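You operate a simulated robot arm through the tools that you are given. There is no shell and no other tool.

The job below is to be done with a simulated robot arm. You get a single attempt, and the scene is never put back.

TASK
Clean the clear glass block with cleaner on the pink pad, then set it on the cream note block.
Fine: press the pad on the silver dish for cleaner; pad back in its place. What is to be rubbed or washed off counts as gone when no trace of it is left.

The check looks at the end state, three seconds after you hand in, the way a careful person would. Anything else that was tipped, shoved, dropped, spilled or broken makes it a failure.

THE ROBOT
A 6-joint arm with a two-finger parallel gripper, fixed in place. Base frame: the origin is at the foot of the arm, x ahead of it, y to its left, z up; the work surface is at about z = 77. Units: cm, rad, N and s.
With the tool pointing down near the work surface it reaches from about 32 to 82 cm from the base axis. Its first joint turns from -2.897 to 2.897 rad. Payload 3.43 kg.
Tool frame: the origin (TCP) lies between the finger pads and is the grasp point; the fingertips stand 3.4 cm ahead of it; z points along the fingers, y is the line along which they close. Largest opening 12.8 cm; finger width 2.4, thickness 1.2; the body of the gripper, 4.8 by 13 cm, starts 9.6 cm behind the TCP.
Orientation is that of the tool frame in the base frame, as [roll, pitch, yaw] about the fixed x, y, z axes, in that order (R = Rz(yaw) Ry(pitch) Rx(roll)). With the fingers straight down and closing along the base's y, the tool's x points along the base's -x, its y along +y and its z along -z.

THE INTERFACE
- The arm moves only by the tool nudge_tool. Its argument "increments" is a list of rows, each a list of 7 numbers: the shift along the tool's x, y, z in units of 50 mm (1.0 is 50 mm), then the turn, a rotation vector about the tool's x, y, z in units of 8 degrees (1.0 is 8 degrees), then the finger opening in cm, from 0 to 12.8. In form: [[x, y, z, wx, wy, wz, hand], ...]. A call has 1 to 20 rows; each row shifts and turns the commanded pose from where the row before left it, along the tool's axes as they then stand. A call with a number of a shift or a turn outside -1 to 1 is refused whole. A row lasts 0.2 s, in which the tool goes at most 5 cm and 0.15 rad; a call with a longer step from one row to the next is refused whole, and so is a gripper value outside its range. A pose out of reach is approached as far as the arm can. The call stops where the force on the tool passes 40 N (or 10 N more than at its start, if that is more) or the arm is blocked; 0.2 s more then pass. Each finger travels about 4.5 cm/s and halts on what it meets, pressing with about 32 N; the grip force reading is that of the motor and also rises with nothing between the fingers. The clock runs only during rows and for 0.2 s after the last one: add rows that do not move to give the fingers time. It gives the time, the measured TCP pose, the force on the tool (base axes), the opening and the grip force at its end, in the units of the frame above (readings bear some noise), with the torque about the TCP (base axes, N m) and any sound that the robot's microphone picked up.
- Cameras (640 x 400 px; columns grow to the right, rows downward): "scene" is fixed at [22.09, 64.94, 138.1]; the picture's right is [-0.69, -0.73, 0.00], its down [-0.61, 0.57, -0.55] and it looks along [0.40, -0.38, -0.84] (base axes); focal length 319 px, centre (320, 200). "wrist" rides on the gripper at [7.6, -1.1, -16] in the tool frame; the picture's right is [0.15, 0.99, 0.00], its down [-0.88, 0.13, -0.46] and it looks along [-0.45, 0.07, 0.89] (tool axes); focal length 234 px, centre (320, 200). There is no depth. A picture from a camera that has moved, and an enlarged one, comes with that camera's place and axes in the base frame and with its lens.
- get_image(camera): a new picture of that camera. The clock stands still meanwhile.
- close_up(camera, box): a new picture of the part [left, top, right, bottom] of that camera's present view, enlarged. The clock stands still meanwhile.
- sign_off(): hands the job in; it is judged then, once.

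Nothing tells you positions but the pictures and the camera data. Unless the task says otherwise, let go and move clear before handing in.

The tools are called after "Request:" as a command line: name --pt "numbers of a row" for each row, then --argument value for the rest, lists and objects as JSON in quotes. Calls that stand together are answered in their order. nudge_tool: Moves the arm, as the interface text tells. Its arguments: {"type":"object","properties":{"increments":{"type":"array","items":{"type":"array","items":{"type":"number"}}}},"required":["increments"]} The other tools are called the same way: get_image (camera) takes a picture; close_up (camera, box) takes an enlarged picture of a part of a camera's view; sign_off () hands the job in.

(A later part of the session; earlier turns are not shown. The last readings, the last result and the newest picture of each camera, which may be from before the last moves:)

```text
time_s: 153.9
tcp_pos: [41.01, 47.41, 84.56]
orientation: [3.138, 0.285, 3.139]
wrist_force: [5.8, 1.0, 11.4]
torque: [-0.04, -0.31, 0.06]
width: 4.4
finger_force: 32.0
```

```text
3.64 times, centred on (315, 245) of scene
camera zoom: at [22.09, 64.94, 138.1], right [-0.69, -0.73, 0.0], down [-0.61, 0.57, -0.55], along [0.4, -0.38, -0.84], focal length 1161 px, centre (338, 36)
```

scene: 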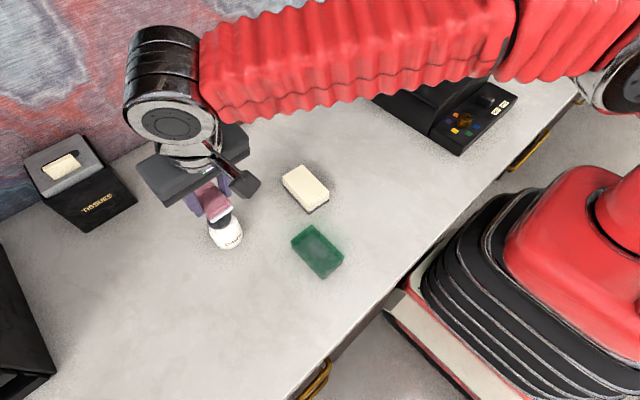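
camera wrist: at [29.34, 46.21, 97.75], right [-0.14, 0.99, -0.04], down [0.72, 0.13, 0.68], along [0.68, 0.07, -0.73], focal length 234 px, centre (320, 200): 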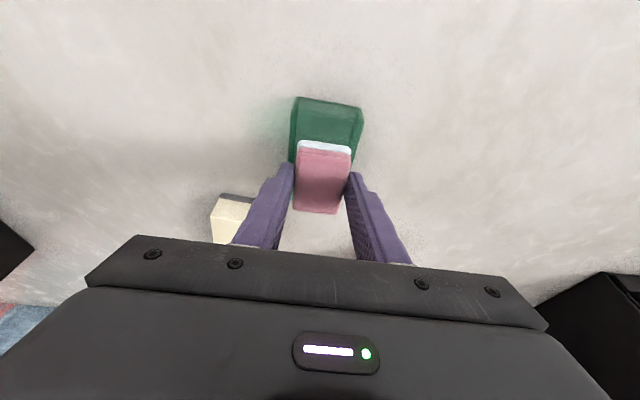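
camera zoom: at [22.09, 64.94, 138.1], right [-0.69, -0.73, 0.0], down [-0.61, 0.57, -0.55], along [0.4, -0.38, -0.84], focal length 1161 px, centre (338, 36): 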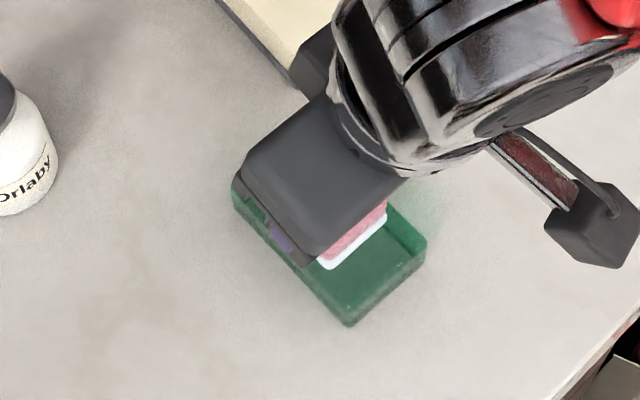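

The normal force is steady at about 11 N and the block has not moved. I'll repeat the strokes with y offset by -1 cm and then +1 cm to cover the whole smudge.

Request:
nudge_tool --pt "0 -0.1 0 0 0 0 2.5" --pt "0 -0.1 0 0 0 0 2.5" --pt "0.1923 0 -0.0551 0 0 0 2.5" --pt "0.1923 0 -0.0551 0 0 0 2.5" --pt "0.1923 0 -0.0551 0 0 0 2.5" --pt "-0.1923 0 0.0551 0 0 0 2.5" --pt "-0.1923 0 0.0551 0 0 0 2.5" --pt "-0.1923 0 0.0551 0 0 0 2.5" --pt "-0.1923 0 0.0551 0 0 0 2.5" --pt "-0.1923 0 0.0551 0 0 0 2.5" --pt "0.1923 0 -0.0551 0 0 0 2.5" --pt "0.1923 0 -0.0551 0 0 0 2.5"

Request:
nudge_tool --pt "0 0.1 0 0 0 0 2.5" --pt "0 0.1 0 0 0 0 2.5" --pt "0 0.1 0 0 0 0 2.5" --pt "0 0.1 0 0 0 0 2.5" --pt "0.1923 0 -0.0551 0 0 0 2.5" --pt "0.1923 0 -0.0551 0 0 0 2.5" --pt "0.1923 0 -0.0551 0 0 0 2.5" --pt "-0.1923 0 0.0551 0 0 0 2.5" --pt "-0.1923 0 0.0551 0 0 0 2.5" --pt "-0.1923 0 0.0551 0 0 0 2.5" --pt "-0.1923 0 0.0551 0 0 0 2.5" --pt "-0.1923 0 0.0551 0 0 0 2.5" --pt "0.1923 0 -0.0551 0 0 0 2.5" --pt "0.1923 0 -0.0551 0 0 0 2.5"

Request:
get_image --camera "wrist"

Request:
close_up --camera "scene" --box '[250, 190, 380, 300]'

```text
time_s: 156.6
tcp_pos: [40.96, 46.24, 84.47]
orientation: [3.14, 0.281, 3.139]
wrist_force: [0.5, 0.1, 1.1]
torque: [0.05, -0.1, -0.03]
width: 4.38
finger_force: 31.8
```

```text
time_s: 159.6
tcp_pos: [41.16, 48.09, 84.48]
orientation: [3.141, 0.282, 3.139]
wrist_force: [4.0, 0.1, 7.7]
torque: [0.01, -0.33, 0.03]
width: 4.4
finger_force: 31.8
```

```text
taken
camera wrist: at [29.51, 47.02, 97.74], right [-0.14, 0.99, -0.04], down [0.72, 0.13, 0.68], along [0.68, 0.07, -0.73], focal length 234 px, centre (320, 200)
```

wrist: 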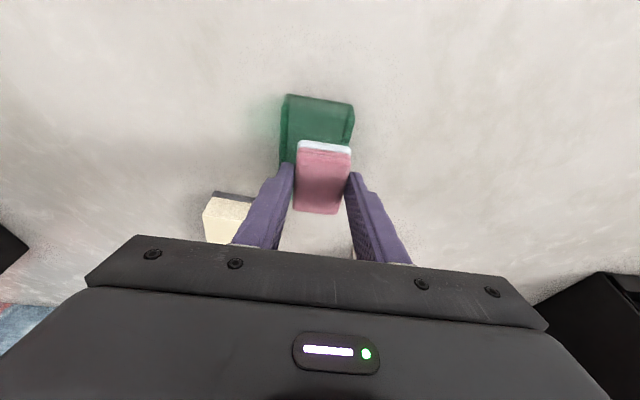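

```text
3.64 times, centred on (315, 245) of scene
camera zoom: at [22.09, 64.94, 138.1], right [-0.69, -0.73, 0.0], down [-0.61, 0.57, -0.55], along [0.4, -0.38, -0.84], focal length 1161 px, centre (338, 36)
```

zoom: 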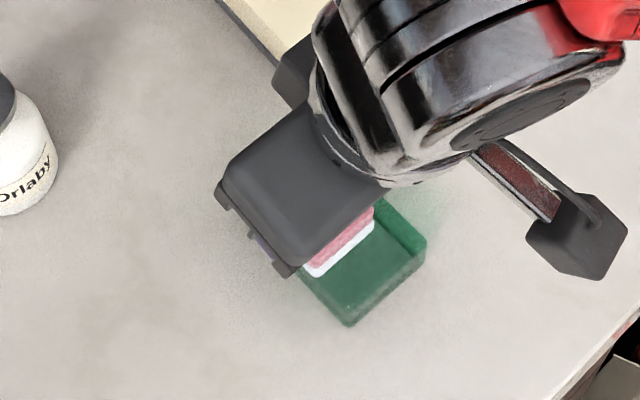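

I'll lift the pad and swing it aside to inspect the glass.

Request:
nudge_tool --pt "-0.055 0 -0.192 0 0 0 2.5" --pt "-0.165 0 -0.577 0 0 0 2.5" --pt "-0.22 0 -0.769 0 0 0 2.5" --pt "0 0.9 0 0 0 0 2.5" --pt "0 0.9 0 0 0 0 2.5" --pt "0 0.9 0 0 0 0 2.5" --pt "0 0 0 0 0 0 2.5"

Request:
get_image --camera "wrist"

Request:
close_up --camera "scene" --box '[270, 205, 370, 295]'

Request:
close_up --camera "wrist" --box '[140, 20, 360, 200]'

```text
time_s: 161.2
tcp_pos: [40.96, 61.88, 92.61]
orientation: [3.139, 0.282, 3.138]
wrist_force: [0.0, -0.3, -1.5]
torque: [0.0, 0.02, 0.0]
width: 4.36
finger_force: 31.7
```

```text
taken
camera wrist: at [29.14, 60.77, 105.72], right [-0.14, 0.99, -0.04], down [0.72, 0.13, 0.68], along [0.68, 0.07, -0.73], focal length 234 px, centre (320, 200)
```

wrist: 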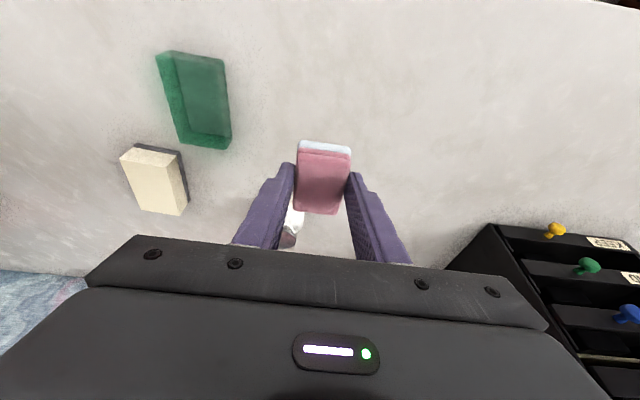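

```text
4.44 times, centred on (320, 250) of scene
camera zoom: at [22.09, 64.94, 138.1], right [-0.69, -0.73, 0.0], down [-0.61, 0.57, -0.55], along [0.4, -0.38, -0.84], focal length 1420 px, centre (320, -22)
```

zoom: 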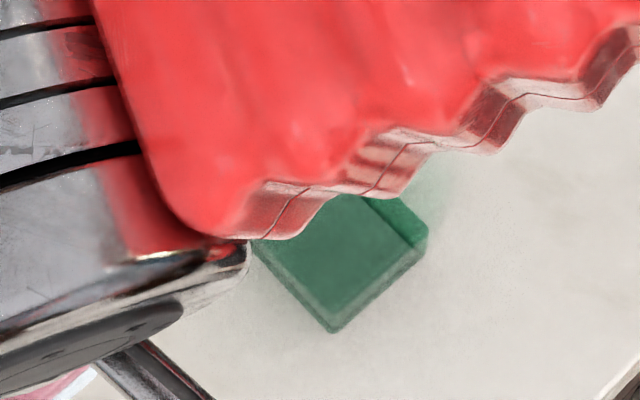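

```text
2.22 times, centred on (250, 110) of wrist
camera zoom: at [29.14, 60.77, 105.72], right [-0.14, 0.99, -0.04], down [0.72, 0.13, 0.68], along [0.68, 0.07, -0.73], focal length 520 px, centre (476, 400)
```

zoom: 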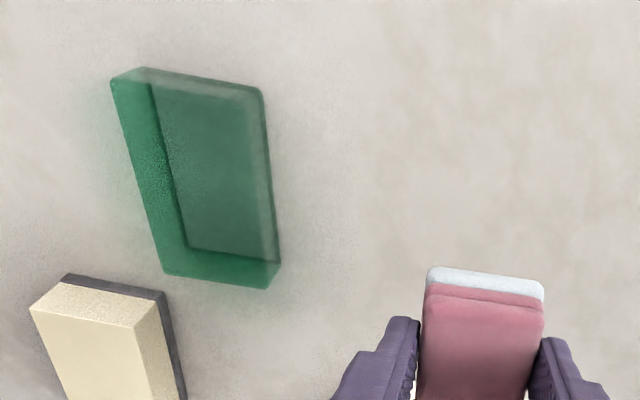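

The smudge appears to be gone from this view. I'll enlarge the block to look for any remaining trace.

Request:
close_up --camera "wrist" --box '[145, 40, 245, 155]'

Request:
close_up --camera "wrist" --box '[165, 55, 225, 105]'

Request:
close_up --camera "wrist" --box '[175, 95, 235, 150]'

```text
3.48 times, centred on (195, 98) of wrist
camera zoom: at [29.14, 60.77, 105.72], right [-0.14, 0.99, -0.04], down [0.72, 0.13, 0.68], along [0.68, 0.07, -0.73], focal length 814 px, centre (755, 556)
```

zoom: 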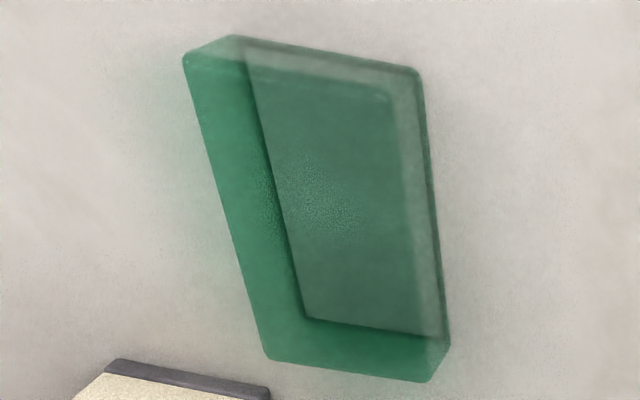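

```text
8.00 times, centred on (195, 80) of wrist
camera zoom: at [29.14, 60.77, 105.72], right [-0.14, 0.99, -0.04], down [0.72, 0.13, 0.68], along [0.68, 0.07, -0.73], focal length 1873 px, centre (1320, 1160)
```

zoom: 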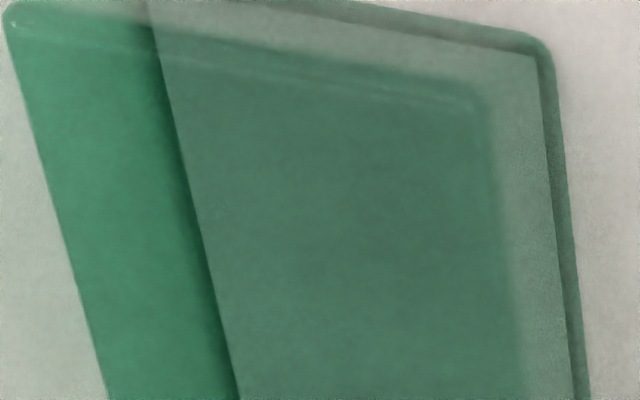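

```text
7.27 times, centred on (205, 122) of wrist
camera zoom: at [29.14, 60.77, 105.72], right [-0.14, 0.99, -0.04], down [0.72, 0.13, 0.68], along [0.68, 0.07, -0.73], focal length 1703 px, centre (1156, 764)
```

zoom: 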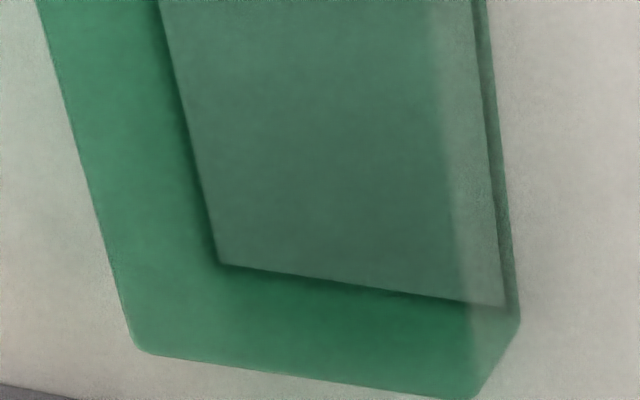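

The corners look clean; there is a faint grain near the block's middle, so I'll enlarge that spot.

Request:
close_up --camera "wrist" --box '[172, 84, 222, 115]'

Request:
close_up --camera "wrist" --box '[150, 40, 250, 140]'

Request:
close_up --camera "wrist" --box '[130, 20, 260, 170]'

```text
12.80 times, centred on (197, 100) of wrist
camera zoom: at [29.14, 60.77, 105.72], right [-0.14, 0.99, -0.04], down [0.72, 0.13, 0.68], along [0.68, 0.07, -0.73], focal length 2997 px, centre (1894, 1486)
```

zoom: 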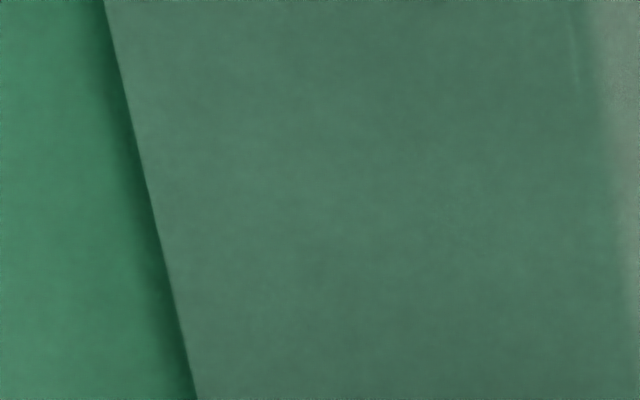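

```text
4.00 times, centred on (200, 90) of wrist
camera zoom: at [29.14, 60.77, 105.72], right [-0.14, 0.99, -0.04], down [0.72, 0.13, 0.68], along [0.68, 0.07, -0.73], focal length 937 px, centre (800, 640)
```

zoom: 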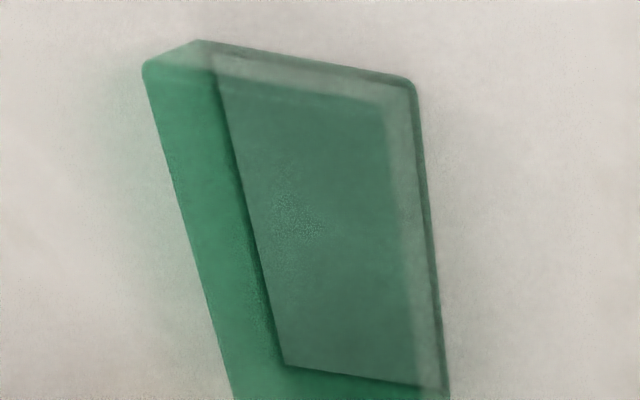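

```text
2.67 times, centred on (195, 95) of wrist
camera zoom: at [29.14, 60.77, 105.72], right [-0.14, 0.99, -0.04], down [0.72, 0.13, 0.68], along [0.68, 0.07, -0.73], focal length 624 px, centre (653, 480)
```

zoom: 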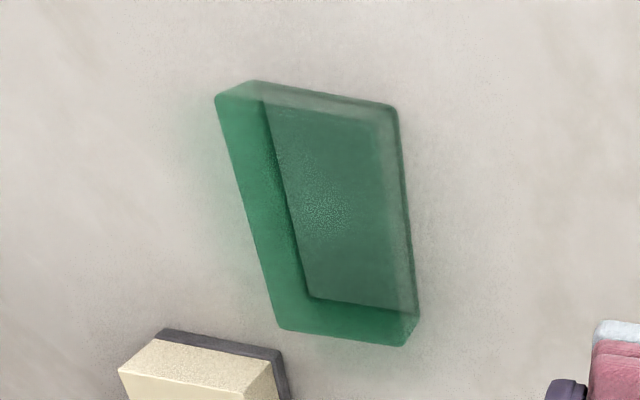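

The grain follows the crop centre, so it is rendering noise and the glass looks clean. To be safe I'll do one more full pass over the whole top while the pad is still wet.

Request:
nudge_tool --pt "0 -0.9 0 0 0 0 2.5" --pt "0 -0.9 0 0 0 0 2.5" --pt "0 -0.9 0 0 0 0 2.5" --pt "0 -0.24 0 0 0 0 2.5" --pt "0.22 0 0.769 0 0 0 2.5" --pt "0.165 0 0.577 0 0 0 2.5" --pt "0.03 0 0.105 0 0 0 2.5" --pt "0 0 0 0 0 0 2.5"

Request:
nudge_tool --pt "0.011 0 0.0385 0 0 0 2.5" --pt "0.011 0 0.0385 0 0 0 2.5"

```text
time_s: 162.9
tcp_pos: [41.21, 47.18, 85.02]
orientation: [3.138, 0.283, 3.139]
wrist_force: [0.2, -0.3, -0.2]
torque: [-0.01, -0.02, -0.01]
width: 4.39
finger_force: 31.8
```

```text
time_s: 163.6
tcp_pos: [41.07, 46.99, 84.73]
orientation: [3.137, 0.281, 3.139]
wrist_force: [0.6, 0.7, 0.4]
torque: [0.05, 0.05, 0.01]
width: 4.39
finger_force: 31.9
```

No contact yet; I'll go slightly lower and then stroke at y -1 cm.

Request:
nudge_tool --pt "0.0055 0 0.019 0 0 0 2.5" --pt "0.0055 0 0.019 0 0 0 2.5" --pt "0 0 0 0 0 0 2.5"

```text
time_s: 164.3
tcp_pos: [41.23, 47.03, 84.55]
orientation: [3.138, 0.284, -3.141]
wrist_force: [-1.1, 0.4, 3.5]
torque: [-0.06, 0.05, -0.06]
width: 4.4
finger_force: 31.7
```

Request:
nudge_tool --pt "0.003 -0.1 0.012 0 0 0 2.5" --pt "0.003 -0.1 0.008 0 0 0 2.5" --pt "0.1923 0 -0.0551 0 0 0 2.5" --pt "0.1923 0 -0.0551 0 0 0 2.5" --pt "0.1923 0 -0.0551 0 0 0 2.5" --pt "-0.1923 0 0.0551 0 0 0 2.5" --pt "-0.1923 0 0.0551 0 0 0 2.5" --pt "-0.1923 0 0.0551 0 0 0 2.5" --pt "-0.1923 0 0.0551 0 0 0 2.5" --pt "-0.1923 0 0.0551 0 0 0 2.5" --pt "0.1923 0 -0.0551 0 0 0 2.5" --pt "0.1923 0 -0.0551 0 0 0 2.5"

Request:
nudge_tool --pt "0 0.1 0 0 0 0 2.5" --pt "0 0.1 0 0 0 0 2.5" --pt "0.1923 0 -0.0551 0 0 0 2.5" --pt "0.1923 0 -0.0551 0 0 0 2.5" --pt "0.1923 0 -0.0551 0 0 0 2.5" --pt "-0.1923 0 0.0551 0 0 0 2.5" --pt "-0.1923 0 0.0551 0 0 0 2.5" --pt "-0.1923 0 0.0551 0 0 0 2.5" --pt "-0.1923 0 0.0551 0 0 0 2.5" --pt "-0.1923 0 0.0551 0 0 0 2.5" --pt "0.1923 0 -0.0551 0 0 0 2.5" --pt "0.1923 0 -0.0551 0 0 0 2.5"

Request:
nudge_tool --pt "0 0.1 0 0 0 0 2.5" --pt "0 0.1 0 0 0 0 2.5" --pt "0.1923 0 -0.0551 0 0 0 2.5" --pt "0.1923 0 -0.0551 0 0 0 2.5" --pt "0.1923 0 -0.0551 0 0 0 2.5" --pt "-0.1923 0 0.0551 0 0 0 2.5" --pt "-0.1923 0 0.0551 0 0 0 2.5" --pt "-0.1923 0 0.0551 0 0 0 2.5" --pt "-0.1923 0 0.0551 0 0 0 2.5" --pt "-0.1923 0 0.0551 0 0 0 2.5" --pt "0.1923 0 -0.0551 0 0 0 2.5" --pt "0.1923 0 -0.0551 0 0 0 2.5"

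```text
time_s: 166.9
tcp_pos: [41.03, 45.98, 84.54]
orientation: [3.138, 0.284, 3.139]
wrist_force: [9.4, 0.0, 22.7]
torque: [-0.02, -0.6, 0.05]
width: 4.38
finger_force: 32.4
```

```text
time_s: 167.4
tcp_pos: [41.11, 46.32, 84.35]
orientation: [-3.14, 0.282, 3.138]
wrist_force: [0.1, 0.5, 2.4]
torque: [0.11, -0.01, 0.01]
width: 4.39
finger_force: 32.1
stopped in row 2: the force on the tool passed its limit at 42 N (the readings are from after the stop); the commanded pose is now the measured one
```

```text
time_s: 170.0
tcp_pos: [41.02, 47.13, 84.55]
orientation: [-3.142, 0.283, 3.139]
wrist_force: [0.4, 0.1, -1.4]
torque: [-0.03, 0.01, 0.01]
width: 4.39
finger_force: 32.3
```

The second stroke tripped the force limit and the third had light or no contact. I'll reset the contact lightly and finish the centre and +1 cm strokes.

Request:
nudge_tool --pt "0.0055 0 0.019 0 0 0 2.5" --pt "0 0 0 0 0 0 2.5"

Request:
nudge_tool --pt "0.003 0 0.01 0 0 0 2.5" --pt "0.1923 0 -0.0551 0 0 0 2.5" --pt "0.1923 0 -0.0551 0 0 0 2.5" --pt "0.1923 0 -0.0551 0 0 0 2.5" --pt "-0.1923 0 0.0551 0 0 0 2.5" --pt "-0.1923 0 0.0551 0 0 0 2.5" --pt "-0.1923 0 0.0551 0 0 0 2.5" --pt "-0.1923 0 0.0551 0 0 0 2.5" --pt "-0.1923 0 0.0551 0 0 0 2.5" --pt "0.1923 0 -0.0551 0 0 0 2.5" --pt "0.1923 0 -0.0551 0 0 0 2.5"

Request:
nudge_tool --pt "0 0.1 0 0 0 0 2.5" --pt "0 0.1 0 0 0 0 2.5" --pt "0.1923 0 -0.0551 0 0 0 2.5" --pt "0.1923 0 -0.0551 0 0 0 2.5" --pt "0.1923 0 -0.0551 0 0 0 2.5" --pt "-0.1923 0 0.0551 0 0 0 2.5" --pt "-0.1923 0 0.0551 0 0 0 2.5" --pt "-0.1923 0 0.0551 0 0 0 2.5" --pt "-0.1923 0 0.0551 0 0 0 2.5" --pt "-0.1923 0 0.0551 0 0 0 2.5" --pt "0.1923 0 -0.0551 0 0 0 2.5" --pt "0.1923 0 -0.0551 0 0 0 2.5"

```text
time_s: 170.6
tcp_pos: [41.0, 47.18, 84.34]
orientation: [-3.141, 0.283, 3.14]
wrist_force: [-0.1, -0.2, 0.2]
torque: [0.01, 0.02, -0.03]
width: 4.39
finger_force: 31.7
```

```text
time_s: 171.8
tcp_pos: [38.73, 47.54, 84.42]
orientation: [3.137, 0.284, 3.139]
wrist_force: [1.0, 0.6, 2.5]
torque: [-0.06, -0.03, 0.03]
width: 4.39
finger_force: 31.7
stopped in row 6: the force on the tool passed its limit at 41 N (the readings are from after the stop); the commanded pose is now the measured one
```

```text
time_s: 174.4
tcp_pos: [38.83, 48.65, 84.42]
orientation: [3.137, 0.286, 3.141]
wrist_force: [2.8, -0.6, 7.9]
torque: [-0.08, -0.18, 0.02]
width: 4.4
finger_force: 31.5
```

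The extra rubbing is enough. I'll lift the pad and take it back over its original place at (41.0, 61.65).

Request:
nudge_tool --pt "-0.055 0 -0.192 0 0 0 2.5" --pt "-0.22 0 -0.769 0 0 0 2.5" --pt "-0.22 0 -0.769 0 0 0 2.5" --pt "-0.2115 0.85 0.0606 0 0 0 2.5" --pt "0 0.9 0 0 0 0 2.5" --pt "0 0.9 0 0 0 0 2.5" --pt "0 0 0 0 0 0 2.5"

Request:
close_up --camera "wrist" --box '[130, 20, 380, 220]'

```text
time_s: 176.0
tcp_pos: [39.89, 62.02, 93.74]
orientation: [3.138, 0.284, 3.14]
wrist_force: [0.1, -0.1, -0.7]
torque: [-0.03, 0.02, 0.0]
width: 4.4
finger_force: 31.6
```

```text
2.00 times, centred on (255, 120) of wrist
camera zoom: at [28.26, 60.93, 106.86], right [-0.14, 0.99, -0.04], down [0.72, 0.13, 0.68], along [0.68, 0.07, -0.73], focal length 468 px, centre (450, 360)
```

zoom: 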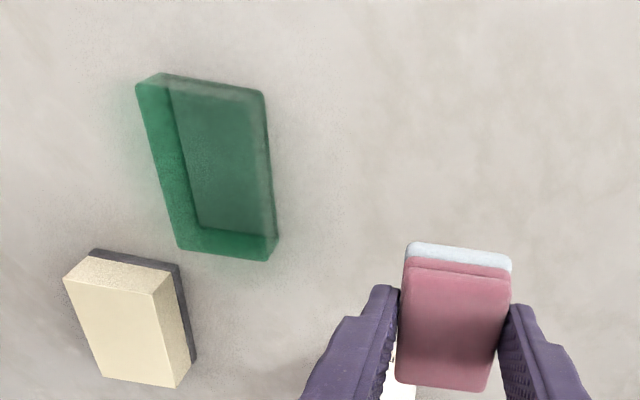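

The glass is spotless in this view. I'll lower the pad to just above the bench and then ease it down to contact.

Request:
nudge_tool --pt "0.211 -0.01 0.737 0 0 0 2.5" --pt "0.211 -0.01 0.737 0 0 0 2.5" --pt "0.202 0 0.706 0 0 0 2.5" --pt "0 0 0 0 0 0 2.5"

Request:
nudge_tool --pt "0.011 0 0.0385 0 0 0 2.5" --pt "0.0055 0 0.019 0 0 0 2.5"

```text
time_s: 177.0
tcp_pos: [39.97, 61.64, 82.13]
orientation: [3.138, 0.284, 3.138]
wrist_force: [-0.1, -1.0, -0.4]
torque: [0.01, -0.02, 0.01]
width: 4.39
finger_force: 31.9
```

```text
time_s: 177.6
tcp_pos: [40.01, 61.71, 81.76]
orientation: [3.139, 0.285, 3.138]
wrist_force: [0.2, -0.6, 0.1]
torque: [0.0, 0.03, -0.01]
width: 4.4
finger_force: 31.9
```

Request:
nudge_tool --pt "0.0055 0 0.019 0 0 0 2.5" --pt "0 0 0 0 0 0 2.5"

Request:
close_up --camera "wrist" --box '[200, 40, 440, 240]'

```text
time_s: 178.2
tcp_pos: [39.87, 61.61, 81.63]
orientation: [3.139, 0.286, 3.14]
wrist_force: [-1.2, 0.3, 0.0]
torque: [0.02, 0.01, -0.04]
width: 4.4
finger_force: 31.6
```

```text
2.00 times, centred on (320, 140) of wrist
camera zoom: at [28.3, 60.57, 94.9], right [-0.14, 0.99, -0.04], down [0.72, 0.13, 0.68], along [0.68, 0.07, -0.73], focal length 468 px, centre (320, 320)
```

zoom: 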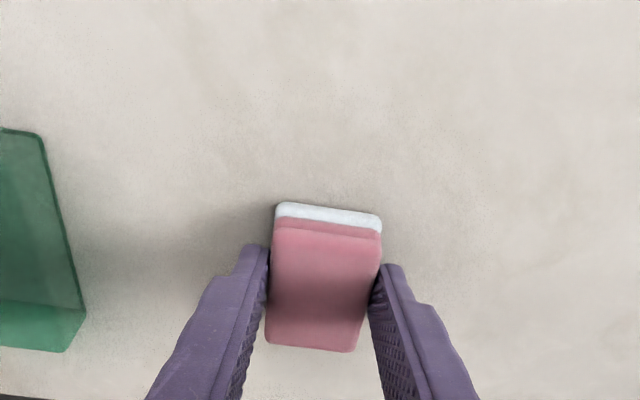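

The pad sits just where it was picked up. I'll shift 2 mm in +y, touch down, and release.

Request:
nudge_tool --pt "0 0.04 0 0 0 0 2.5" --pt "0.0055 0 0.019 0 0 0 2.5" --pt "0 0 0 0 0 0 2.5"

```text
time_s: 179.0
tcp_pos: [39.94, 61.76, 81.74]
orientation: [3.137, 0.286, 3.14]
wrist_force: [0.3, 0.5, -0.1]
torque: [-0.02, 0.01, -0.01]
width: 4.38
finger_force: 31.2
```

Request:
nudge_tool --pt "0.0055 0 0.019 0 0 0 2.5" --pt "0.0055 0 0.019 0 0 0 2.5" --pt "0 0 0 0 0 0 2.5"

```text
time_s: 179.8
tcp_pos: [39.94, 62.03, 81.47]
orientation: [3.139, 0.286, 3.14]
wrist_force: [-0.6, 0.0, -0.7]
torque: [0.02, 0.01, 0.01]
width: 4.41
finger_force: 31.4
```

Still no contact force, so I'll keep easing down a millimetre at a time.

Request:
nudge_tool --pt "0.0055 0 0.019 0 0 0 2.5" --pt "0.0055 0 0.019 0 0 0 2.5"

Request:
nudge_tool --pt "0.0055 0 0.019 0 0 0 2.5" --pt "0 0 0 0 0 0 2.5"

```text
time_s: 180.4
tcp_pos: [39.88, 62.06, 81.33]
orientation: [3.137, 0.286, 3.138]
wrist_force: [0.1, -4.7, 15.1]
torque: [-0.45, -0.03, -0.04]
width: 4.39
finger_force: 32.2
```

```text
time_s: 181.0
tcp_pos: [39.73, 61.98, 81.41]
orientation: [3.135, 0.287, 3.139]
wrist_force: [3.7, -12.4, 35.9]
torque: [-0.75, -0.2, -0.11]
width: 4.39
finger_force: 31.3
```

Contact is firm now. I'll back off slightly, open the fingers and lift away.

Request:
nudge_tool --pt "-0.0165 0 -0.057 0 0 0 2.5" --pt "0 0 0 0 0 0 4.5" --pt "0 0 0 0 0 0 6" --pt "0 0 0 0 0 0 7" --pt "0 0 0 0 0 0 7" --pt "-0.11 0 -0.385 0 0 0 7" --pt "-0.22 0 -0.769 0 0 0 7" --pt "-0.22 0 -0.769 0 0 0 7" --pt "-0.22 0 -0.769 0 0 0 7"

Request:
get_image --camera "wrist"

```text
time_s: 183.0
tcp_pos: [39.84, 61.9, 95.32]
orientation: [3.138, 0.285, 3.139]
wrist_force: [-0.6, -0.6, -0.8]
torque: [0.0, -0.01, 0.01]
width: 7.01
finger_force: 0.0
```

```text
taken
camera wrist: at [28.13, 60.75, 108.56], right [-0.14, 0.99, -0.04], down [0.72, 0.13, 0.68], along [0.68, 0.07, -0.73], focal length 234 px, centre (320, 200)
```

wrist: 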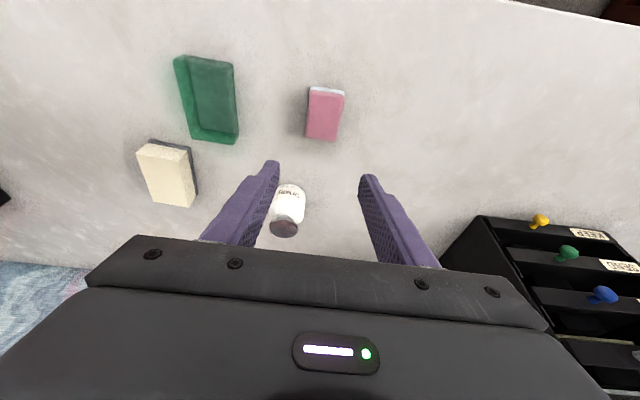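

The pad is back in place and released. I'll level the tool, move over toward the glass block and check both cameras.

Request:
nudge_tool --pt "0 0 -0.6 0 1 0 7" --pt "0 0 0 0 1 0 8" --pt "-0.13 -0.9 0 0 0 0 9" --pt "-0.13 -0.9 0 0 0 0 9" --pt "-0.13 -0.9 0 0 0 0 9" --pt "0 -0.28 0 0 0 0 9" --pt "0 0 0 0 0 0 9"

Request:
get_image --camera "wrist"

Request:
get_image --camera "scene"

Request:
close_up --camera "scene" --box '[200, 160, 380, 340]'

```text
time_s: 184.6
tcp_pos: [40.55, 46.71, 98.25]
orientation: [3.136, 0.005, 3.14]
wrist_force: [0.5, 0.4, 0.0]
torque: [0.01, -0.01, -0.02]
width: 9.0
finger_force: 0.2
```

```text
taken
camera wrist: at [33.03, 45.6, 114.21], right [-0.14, 0.99, 0.0], down [0.88, 0.13, 0.46], along [0.46, 0.07, -0.89], focal length 234 px, centre (320, 200)
```

wrist: 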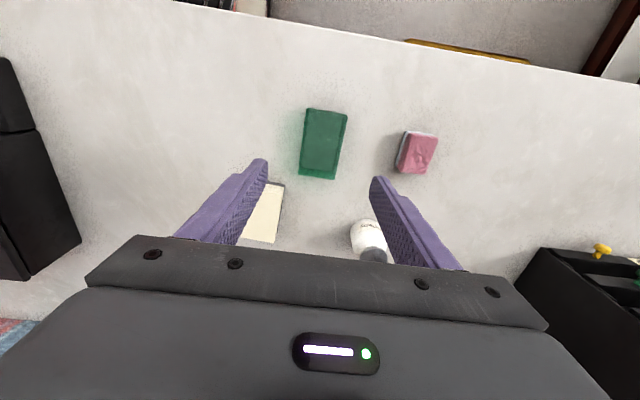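

```text
taken
```

scene: 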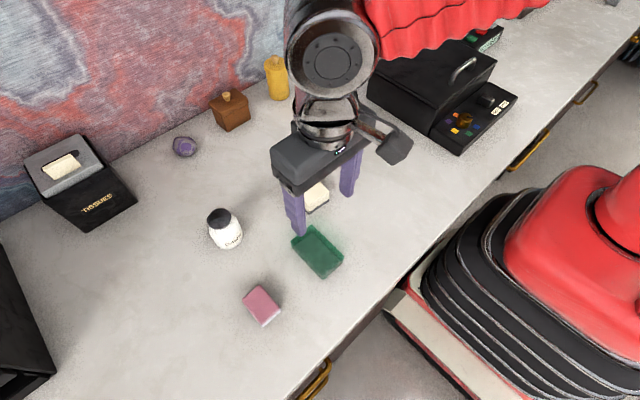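

```text
2.22 times, centred on (290, 250) of scene
camera zoom: at [22.09, 64.94, 138.1], right [-0.69, -0.73, 0.0], down [-0.61, 0.57, -0.55], along [0.4, -0.38, -0.84], focal length 710 px, centre (387, 89)
```

zoom: 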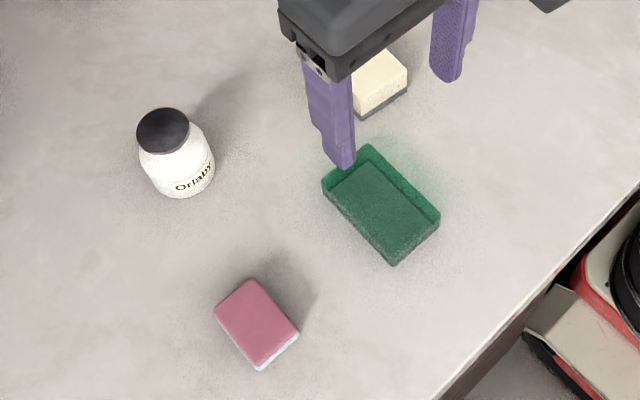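

The glass is clean and the pad is home. I'll take a precise look at the block's present position before grasping.

Request:
close_up --camera "scene" --box '[285, 220, 350, 285]'

Request:
close_up --camera "wrist" --box '[280, 90, 460, 200]'

Request:
close_up --camera "scene" --box '[225, 270, 300, 340]'

```text
6.15 times, centred on (318, 252) of scene
camera zoom: at [22.09, 64.94, 138.1], right [-0.69, -0.73, 0.0], down [-0.61, 0.57, -0.55], along [0.4, -0.38, -0.84], focal length 1965 px, centre (335, -123)
```

zoom: 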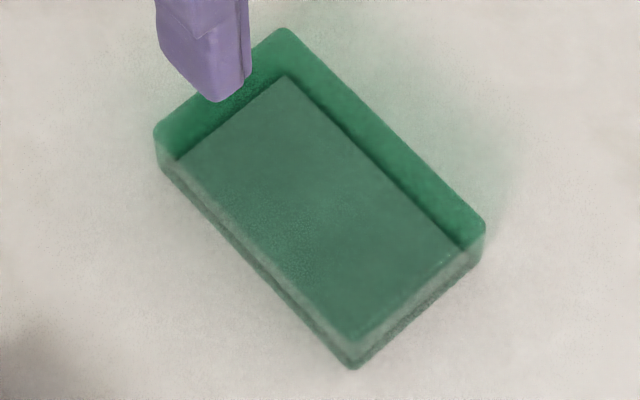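

```text
3.56 times, centred on (370, 145) of wrist
camera zoom: at [33.03, 45.6, 114.21], right [-0.14, 0.99, 0.0], down [0.88, 0.13, 0.46], along [0.46, 0.07, -0.89], focal length 833 px, centre (142, 396)
```

zoom: 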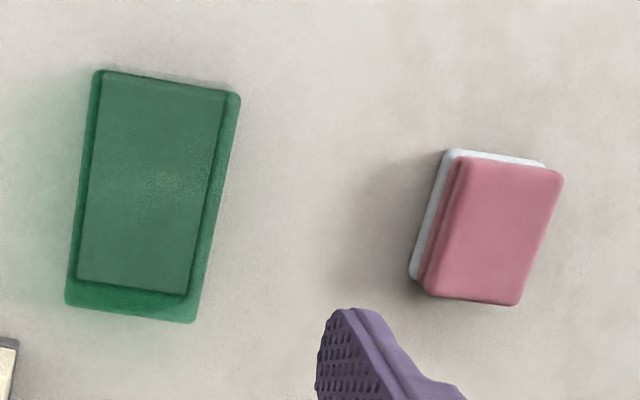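

```text
5.71 times, centred on (262, 305) of scene
camera zoom: at [22.09, 64.94, 138.1], right [-0.69, -0.73, 0.0], down [-0.61, 0.57, -0.55], along [0.4, -0.38, -0.84], focal length 1825 px, centre (649, -400)
```

zoom: 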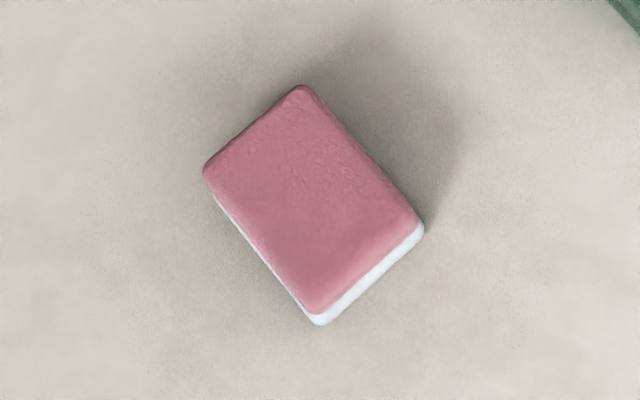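

The block hasn't moved at all, and the pad is back within a couple of millimetres. I'll check the one faint light patch on the glass in a tight view.

Request:
close_up --camera "wrist" --box '[305, 110, 350, 150]'

Request:
close_up --camera "wrist" --box '[298, 140, 343, 182]'

Request:
close_up --camera "scene" --box '[300, 230, 340, 265]'

```text
10.00 times, centred on (328, 130) of wrist
camera zoom: at [33.03, 45.6, 114.21], right [-0.14, 0.99, 0.0], down [0.88, 0.13, 0.46], along [0.46, 0.07, -0.89], focal length 2342 px, centre (245, 900)
```

zoom: 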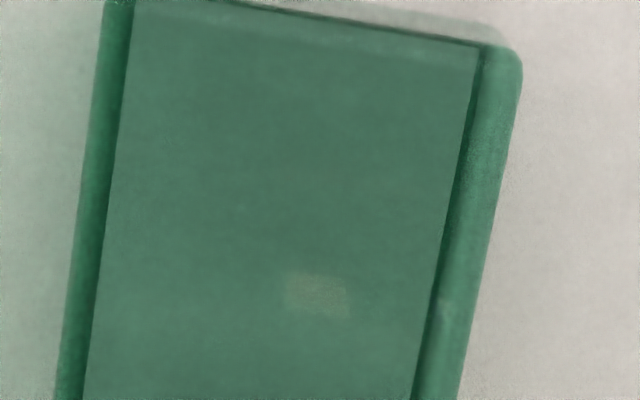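

```text
9.52 times, centred on (320, 161) of wrist
camera zoom: at [33.03, 45.6, 114.21], right [-0.14, 0.99, 0.0], down [0.88, 0.13, 0.46], along [0.46, 0.07, -0.89], focal length 2230 px, centre (315, 571)
```

zoom: 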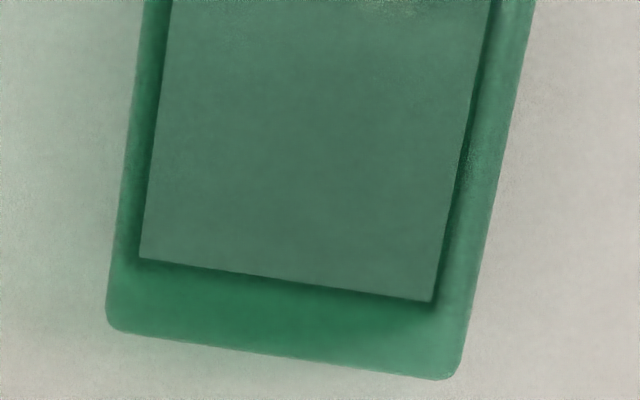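

```text
11.43 times, centred on (320, 248) of scene
camera zoom: at [22.09, 64.94, 138.1], right [-0.69, -0.73, 0.0], down [-0.61, 0.57, -0.55], along [0.4, -0.38, -0.84], focal length 3650 px, centre (320, -343)
```

zoom: 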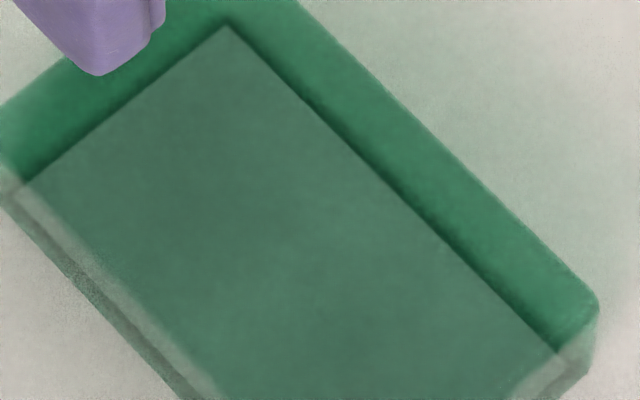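

The patch is a lamp reflection, so the glass is clean. Next I'll descend over the block's centre (41.8, 47.0) with the fingers at 9 cm.

Request:
nudge_tool --pt "-0.25 0.06 0.6 0 0 0 9" --pt "0 0 0.8 0 0 0 9" --pt "0 0 0.8 0 0 0 9" --pt "0 0 0.8 0 0 0 9" --pt "0 0 0 0 0 0 9"

Request:
close_up --camera "wrist" --box '[200, 60, 440, 240]'

Request:
close_up --camera "scene" --box '[250, 180, 380, 300]'

```text
time_s: 185.8
tcp_pos: [42.16, 47.62, 83.61]
orientation: [3.139, 0.003, 3.14]
wrist_force: [0.6, 0.4, 0.5]
torque: [0.0, 0.0, -0.02]
width: 9.0
finger_force: 0.0
```

```text
2.22 times, centred on (320, 150) of wrist
camera zoom: at [34.61, 46.47, 99.41], right [-0.14, 0.99, 0.0], down [0.88, 0.13, 0.46], along [0.46, 0.07, -0.89], focal length 520 px, centre (320, 311)
```

zoom: 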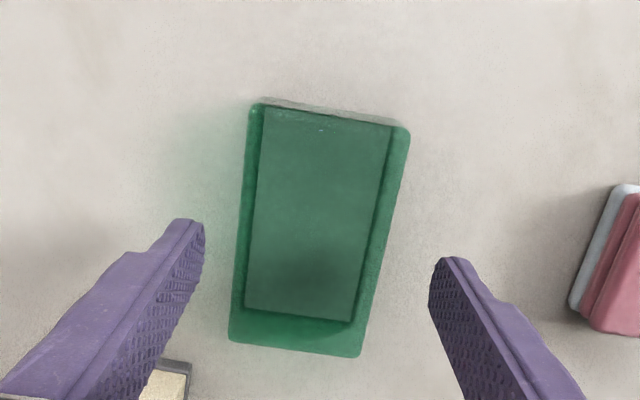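

```text
3.33 times, centred on (315, 240) of scene
camera zoom: at [22.09, 64.94, 138.1], right [-0.69, -0.73, 0.0], down [-0.61, 0.57, -0.55], along [0.4, -0.38, -0.84], focal length 1065 px, centre (337, 67)
```

zoom: 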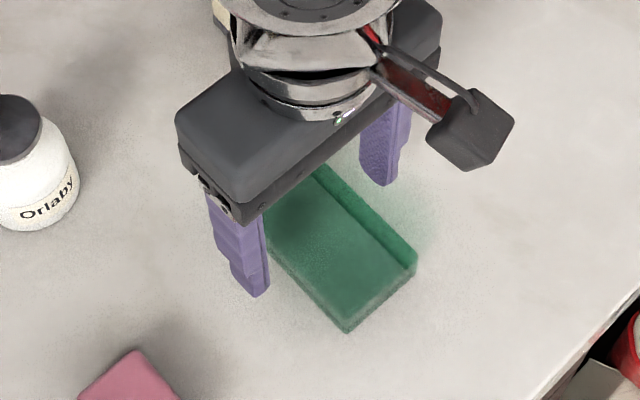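

The block is centred between the fingers and parallel to them. I'll lower to about 6 mm above the bench and close.

Request:
nudge_tool --pt "0.1 -0.02 0.3 0 0 0 9" --pt "0 0 0.22 0 0 0 9" --pt "0 0 0 0 0 0 7" --pt "0 0 0 0 0 0 5" --pt "0 0 0 0 0 0 4" --pt "0 0 0 0 0 0 4" --pt "0 0 0 0 0 0 4"

Request:
close_up --camera "wrist" --box '[200, 60, 440, 240]'

```text
time_s: 187.4
tcp_pos: [41.65, 47.45, 80.79]
orientation: [3.137, 0.004, 3.14]
wrist_force: [0.7, -1.5, 0.4]
torque: [-0.16, -0.04, 0.01]
width: 5.97
finger_force: 32.3
```

```text
2.22 times, centred on (320, 150) of wrist
camera zoom: at [34.1, 46.27, 96.74], right [-0.14, 0.99, 0.0], down [0.88, 0.13, 0.46], along [0.45, 0.07, -0.89], focal length 520 px, centre (320, 311)
```

zoom: 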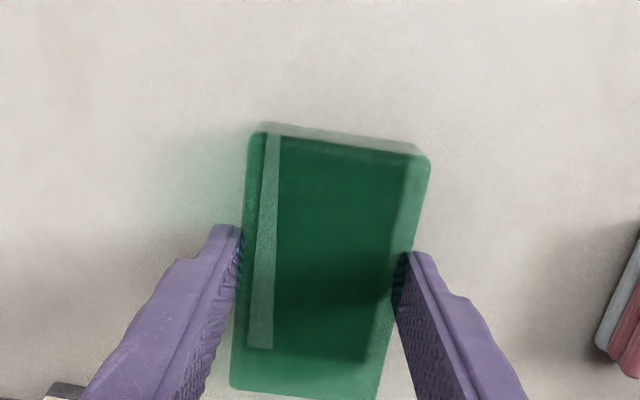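

The glass block is held (5.97 cm wide). I'll lift it and carry it toward the note block, turning about -4.7° to match its angle.

Request:
nudge_tool --pt "0 0 -0.4 0 0 0 4" --pt "0 0 -0.8 0 0 0 4" --pt "0 0 -0.7 0 0 0 4" --pt "-0.64 -0.43 0 0 0 0 4" --pt "-0.64 -0.43 0 0 0 0 4" --pt "-0.64 -0.44 0 0 0 0 4" --pt "-0.65 -0.44 0 0 0 0 4" --pt "0 0 0 0 0 0.59 4" --pt "0 0 0 0 0 0 4"

Request:
get_image --camera "wrist"

Request:
close_up --camera "scene" --box '[230, 110, 390, 250]'

```text
time_s: 189.4
tcp_pos: [54.46, 38.49, 90.2]
orientation: [3.136, 0.004, 3.059]
wrist_force: [-0.7, 0.5, -4.5]
torque: [-0.02, 0.0, -0.02]
width: 5.99
finger_force: 32.2
```

```text
taken
camera wrist: at [46.87, 37.93, 106.23], right [-0.06, 1.0, 0.0], down [0.89, 0.05, 0.46], along [0.46, 0.03, -0.89], focal length 234 px, centre (320, 200)
```

wrist: 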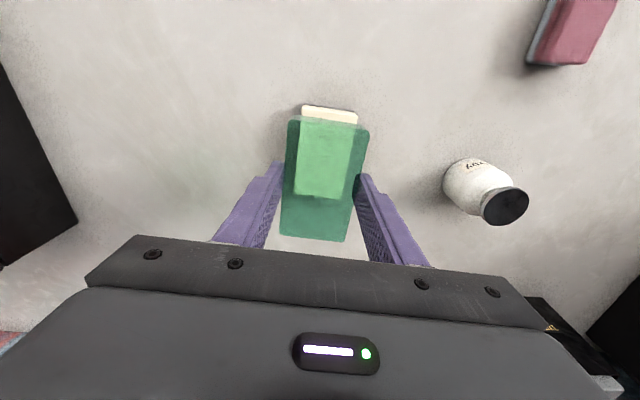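

```text
2.86 times, centred on (310, 180) of scene
camera zoom: at [22.09, 64.94, 138.1], right [-0.69, -0.73, 0.0], down [-0.61, 0.57, -0.55], along [0.4, -0.38, -0.84], focal length 912 px, centre (349, 257)
```

zoom: 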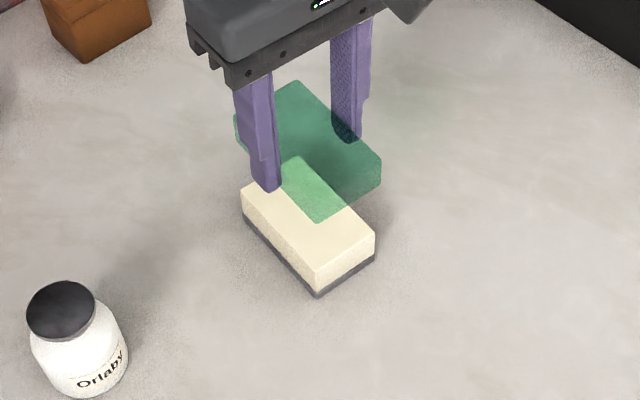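

The glass is parallel to the note block and nearly centred, about 3–4 mm low in y. I'll correct that and lower to just above it.

Request:
nudge_tool --pt "0 0.07 0.3 0 0 0 4" --pt "0 0 0.35 0 0 0 4" --pt "0 0 0.2 0 0 0 4" --pt "0 0 0 0 0 0 4"

Request:
close_up --camera "scene" --box '[250, 130, 370, 240]'

Request:
close_up --camera "wrist" --box '[220, 80, 430, 250]'

```text
time_s: 190.4
tcp_pos: [54.51, 38.95, 85.79]
orientation: [3.138, 0.004, 3.059]
wrist_force: [0.9, -0.3, -4.6]
torque: [0.02, -0.01, 0.0]
width: 5.97
finger_force: 31.8
```

```text
3.64 times, centred on (310, 185) of scene
camera zoom: at [22.09, 64.94, 138.1], right [-0.69, -0.73, 0.0], down [-0.61, 0.57, -0.55], along [0.4, -0.38, -0.84], focal length 1161 px, centre (356, 254)
```

zoom: 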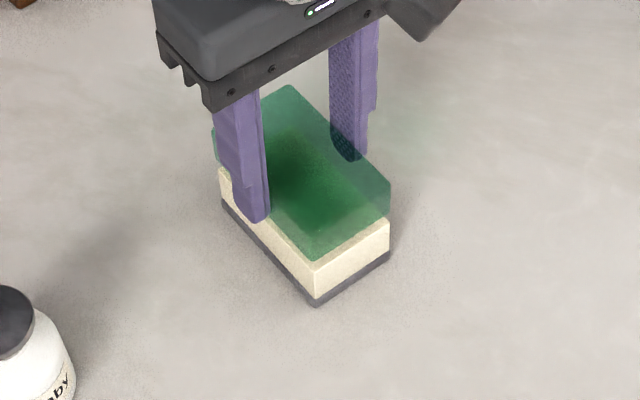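

```text
2.35 times, centred on (325, 165) of wrist
camera zoom: at [46.84, 38.37, 101.83], right [-0.06, 1.0, 0.0], down [0.89, 0.05, 0.46], along [0.46, 0.03, -0.89], focal length 551 px, centre (308, 282)
```

zoom: 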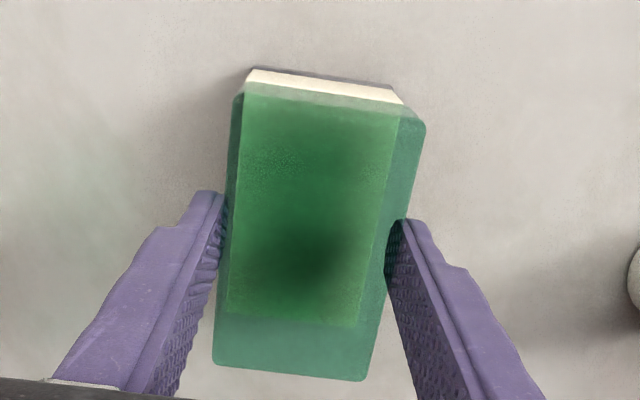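

Alignment looks good with about 1 cm left. I'll lower slowly until the glass rests on the note block.

Request:
nudge_tool --pt "0 0 0.08 0 0 0 4" --pt "0 0 0.04 0 0 0 4" --pt "0 0 0 0 0 0 4"

Request:
nudge_tool --pt "0 0 0.03 0 0 0 4" --pt "0 0 0 0 0 0 4"

Request:
nudge_tool --pt "0 0 0.02 0 0 0 4" --pt "0 0 0 0 0 0 4"

```text
time_s: 191.2
tcp_pos: [54.65, 38.98, 85.36]
orientation: [3.139, 0.003, 3.057]
wrist_force: [1.0, 0.2, -4.6]
torque: [0.04, -0.02, -0.02]
width: 5.97
finger_force: 32.3
```

```text
time_s: 191.8
tcp_pos: [54.7, 38.97, 85.28]
orientation: [3.138, 0.003, 3.058]
wrist_force: [-0.1, -0.1, -4.5]
torque: [-0.02, -0.01, 0.01]
width: 5.97
finger_force: 32.3
```

```text
time_s: 192.4
tcp_pos: [54.62, 38.88, 85.2]
orientation: [3.137, 0.003, 3.058]
wrist_force: [-0.2, 0.0, -4.8]
torque: [-0.01, -0.04, 0.0]
width: 5.96
finger_force: 31.5
```

Not touching yet (the force still shows the block's weight). I'll continue down.

Request:
nudge_tool --pt "0 0 0.03 0 0 0 4" --pt "0 0 0 0 0 0 4"

Request:
nudge_tool --pt "0 0 0.03 0 0 0 4" --pt "0 0 0 0 0 0 4"

Request:
nudge_tool --pt "0 0 0.02 0 0 0 4" --pt "0 0 0 0 0 0 4"

```text
time_s: 193.0
tcp_pos: [54.64, 38.9, 85.0]
orientation: [3.138, 0.002, 3.057]
wrist_force: [0.9, 0.6, -4.1]
torque: [0.0, 0.01, 0.0]
width: 5.96
finger_force: 32.1
```

```text
time_s: 193.6
tcp_pos: [54.59, 38.91, 84.72]
orientation: [3.136, 0.003, 3.058]
wrist_force: [-0.3, -0.3, -4.8]
torque: [-0.05, 0.0, 0.01]
width: 5.98
finger_force: 31.9
```

```text
time_s: 194.2
tcp_pos: [54.59, 38.76, 84.78]
orientation: [3.137, 0.005, 3.058]
wrist_force: [2.2, -3.5, 5.1]
torque: [-0.36, 0.28, 0.16]
width: 5.95
finger_force: 32.1
```

Contact: the glass is resting on the note block. I'll check the alignment once more before letting go.

Request:
close_up --camera "scene" --box '[250, 130, 370, 240]'

Request:
close_up --camera "wrist" --box '[220, 80, 430, 250]'

```text
3.64 times, centred on (310, 185) of scene
camera zoom: at [22.09, 64.94, 138.1], right [-0.69, -0.73, 0.0], down [-0.61, 0.57, -0.55], along [0.4, -0.38, -0.84], focal length 1161 px, centre (356, 254)
```

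zoom: 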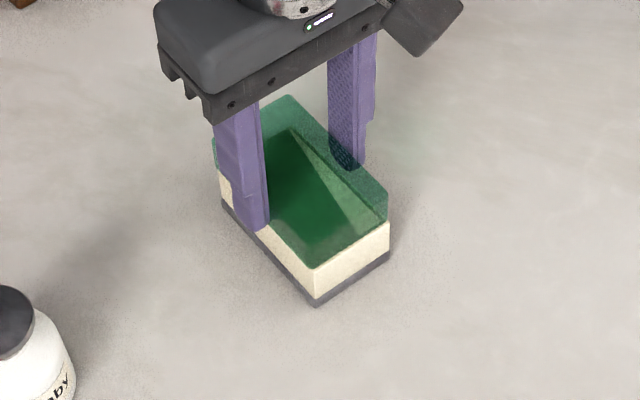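

```text
2.35 times, centred on (325, 165) of wrist
camera zoom: at [47.0, 38.34, 100.74], right [-0.06, 1.0, 0.0], down [0.89, 0.05, 0.46], along [0.46, 0.03, -0.89], focal length 551 px, centre (308, 282)
```

zoom: 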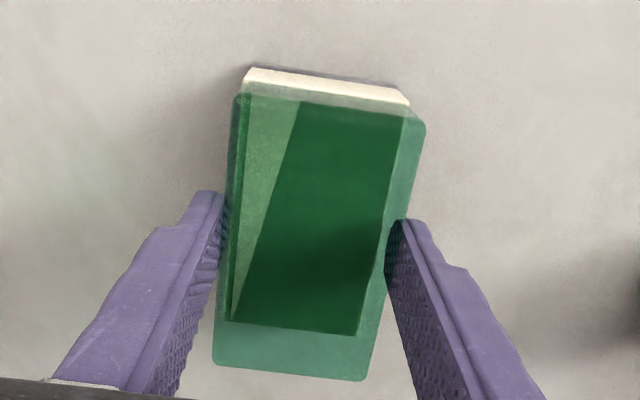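

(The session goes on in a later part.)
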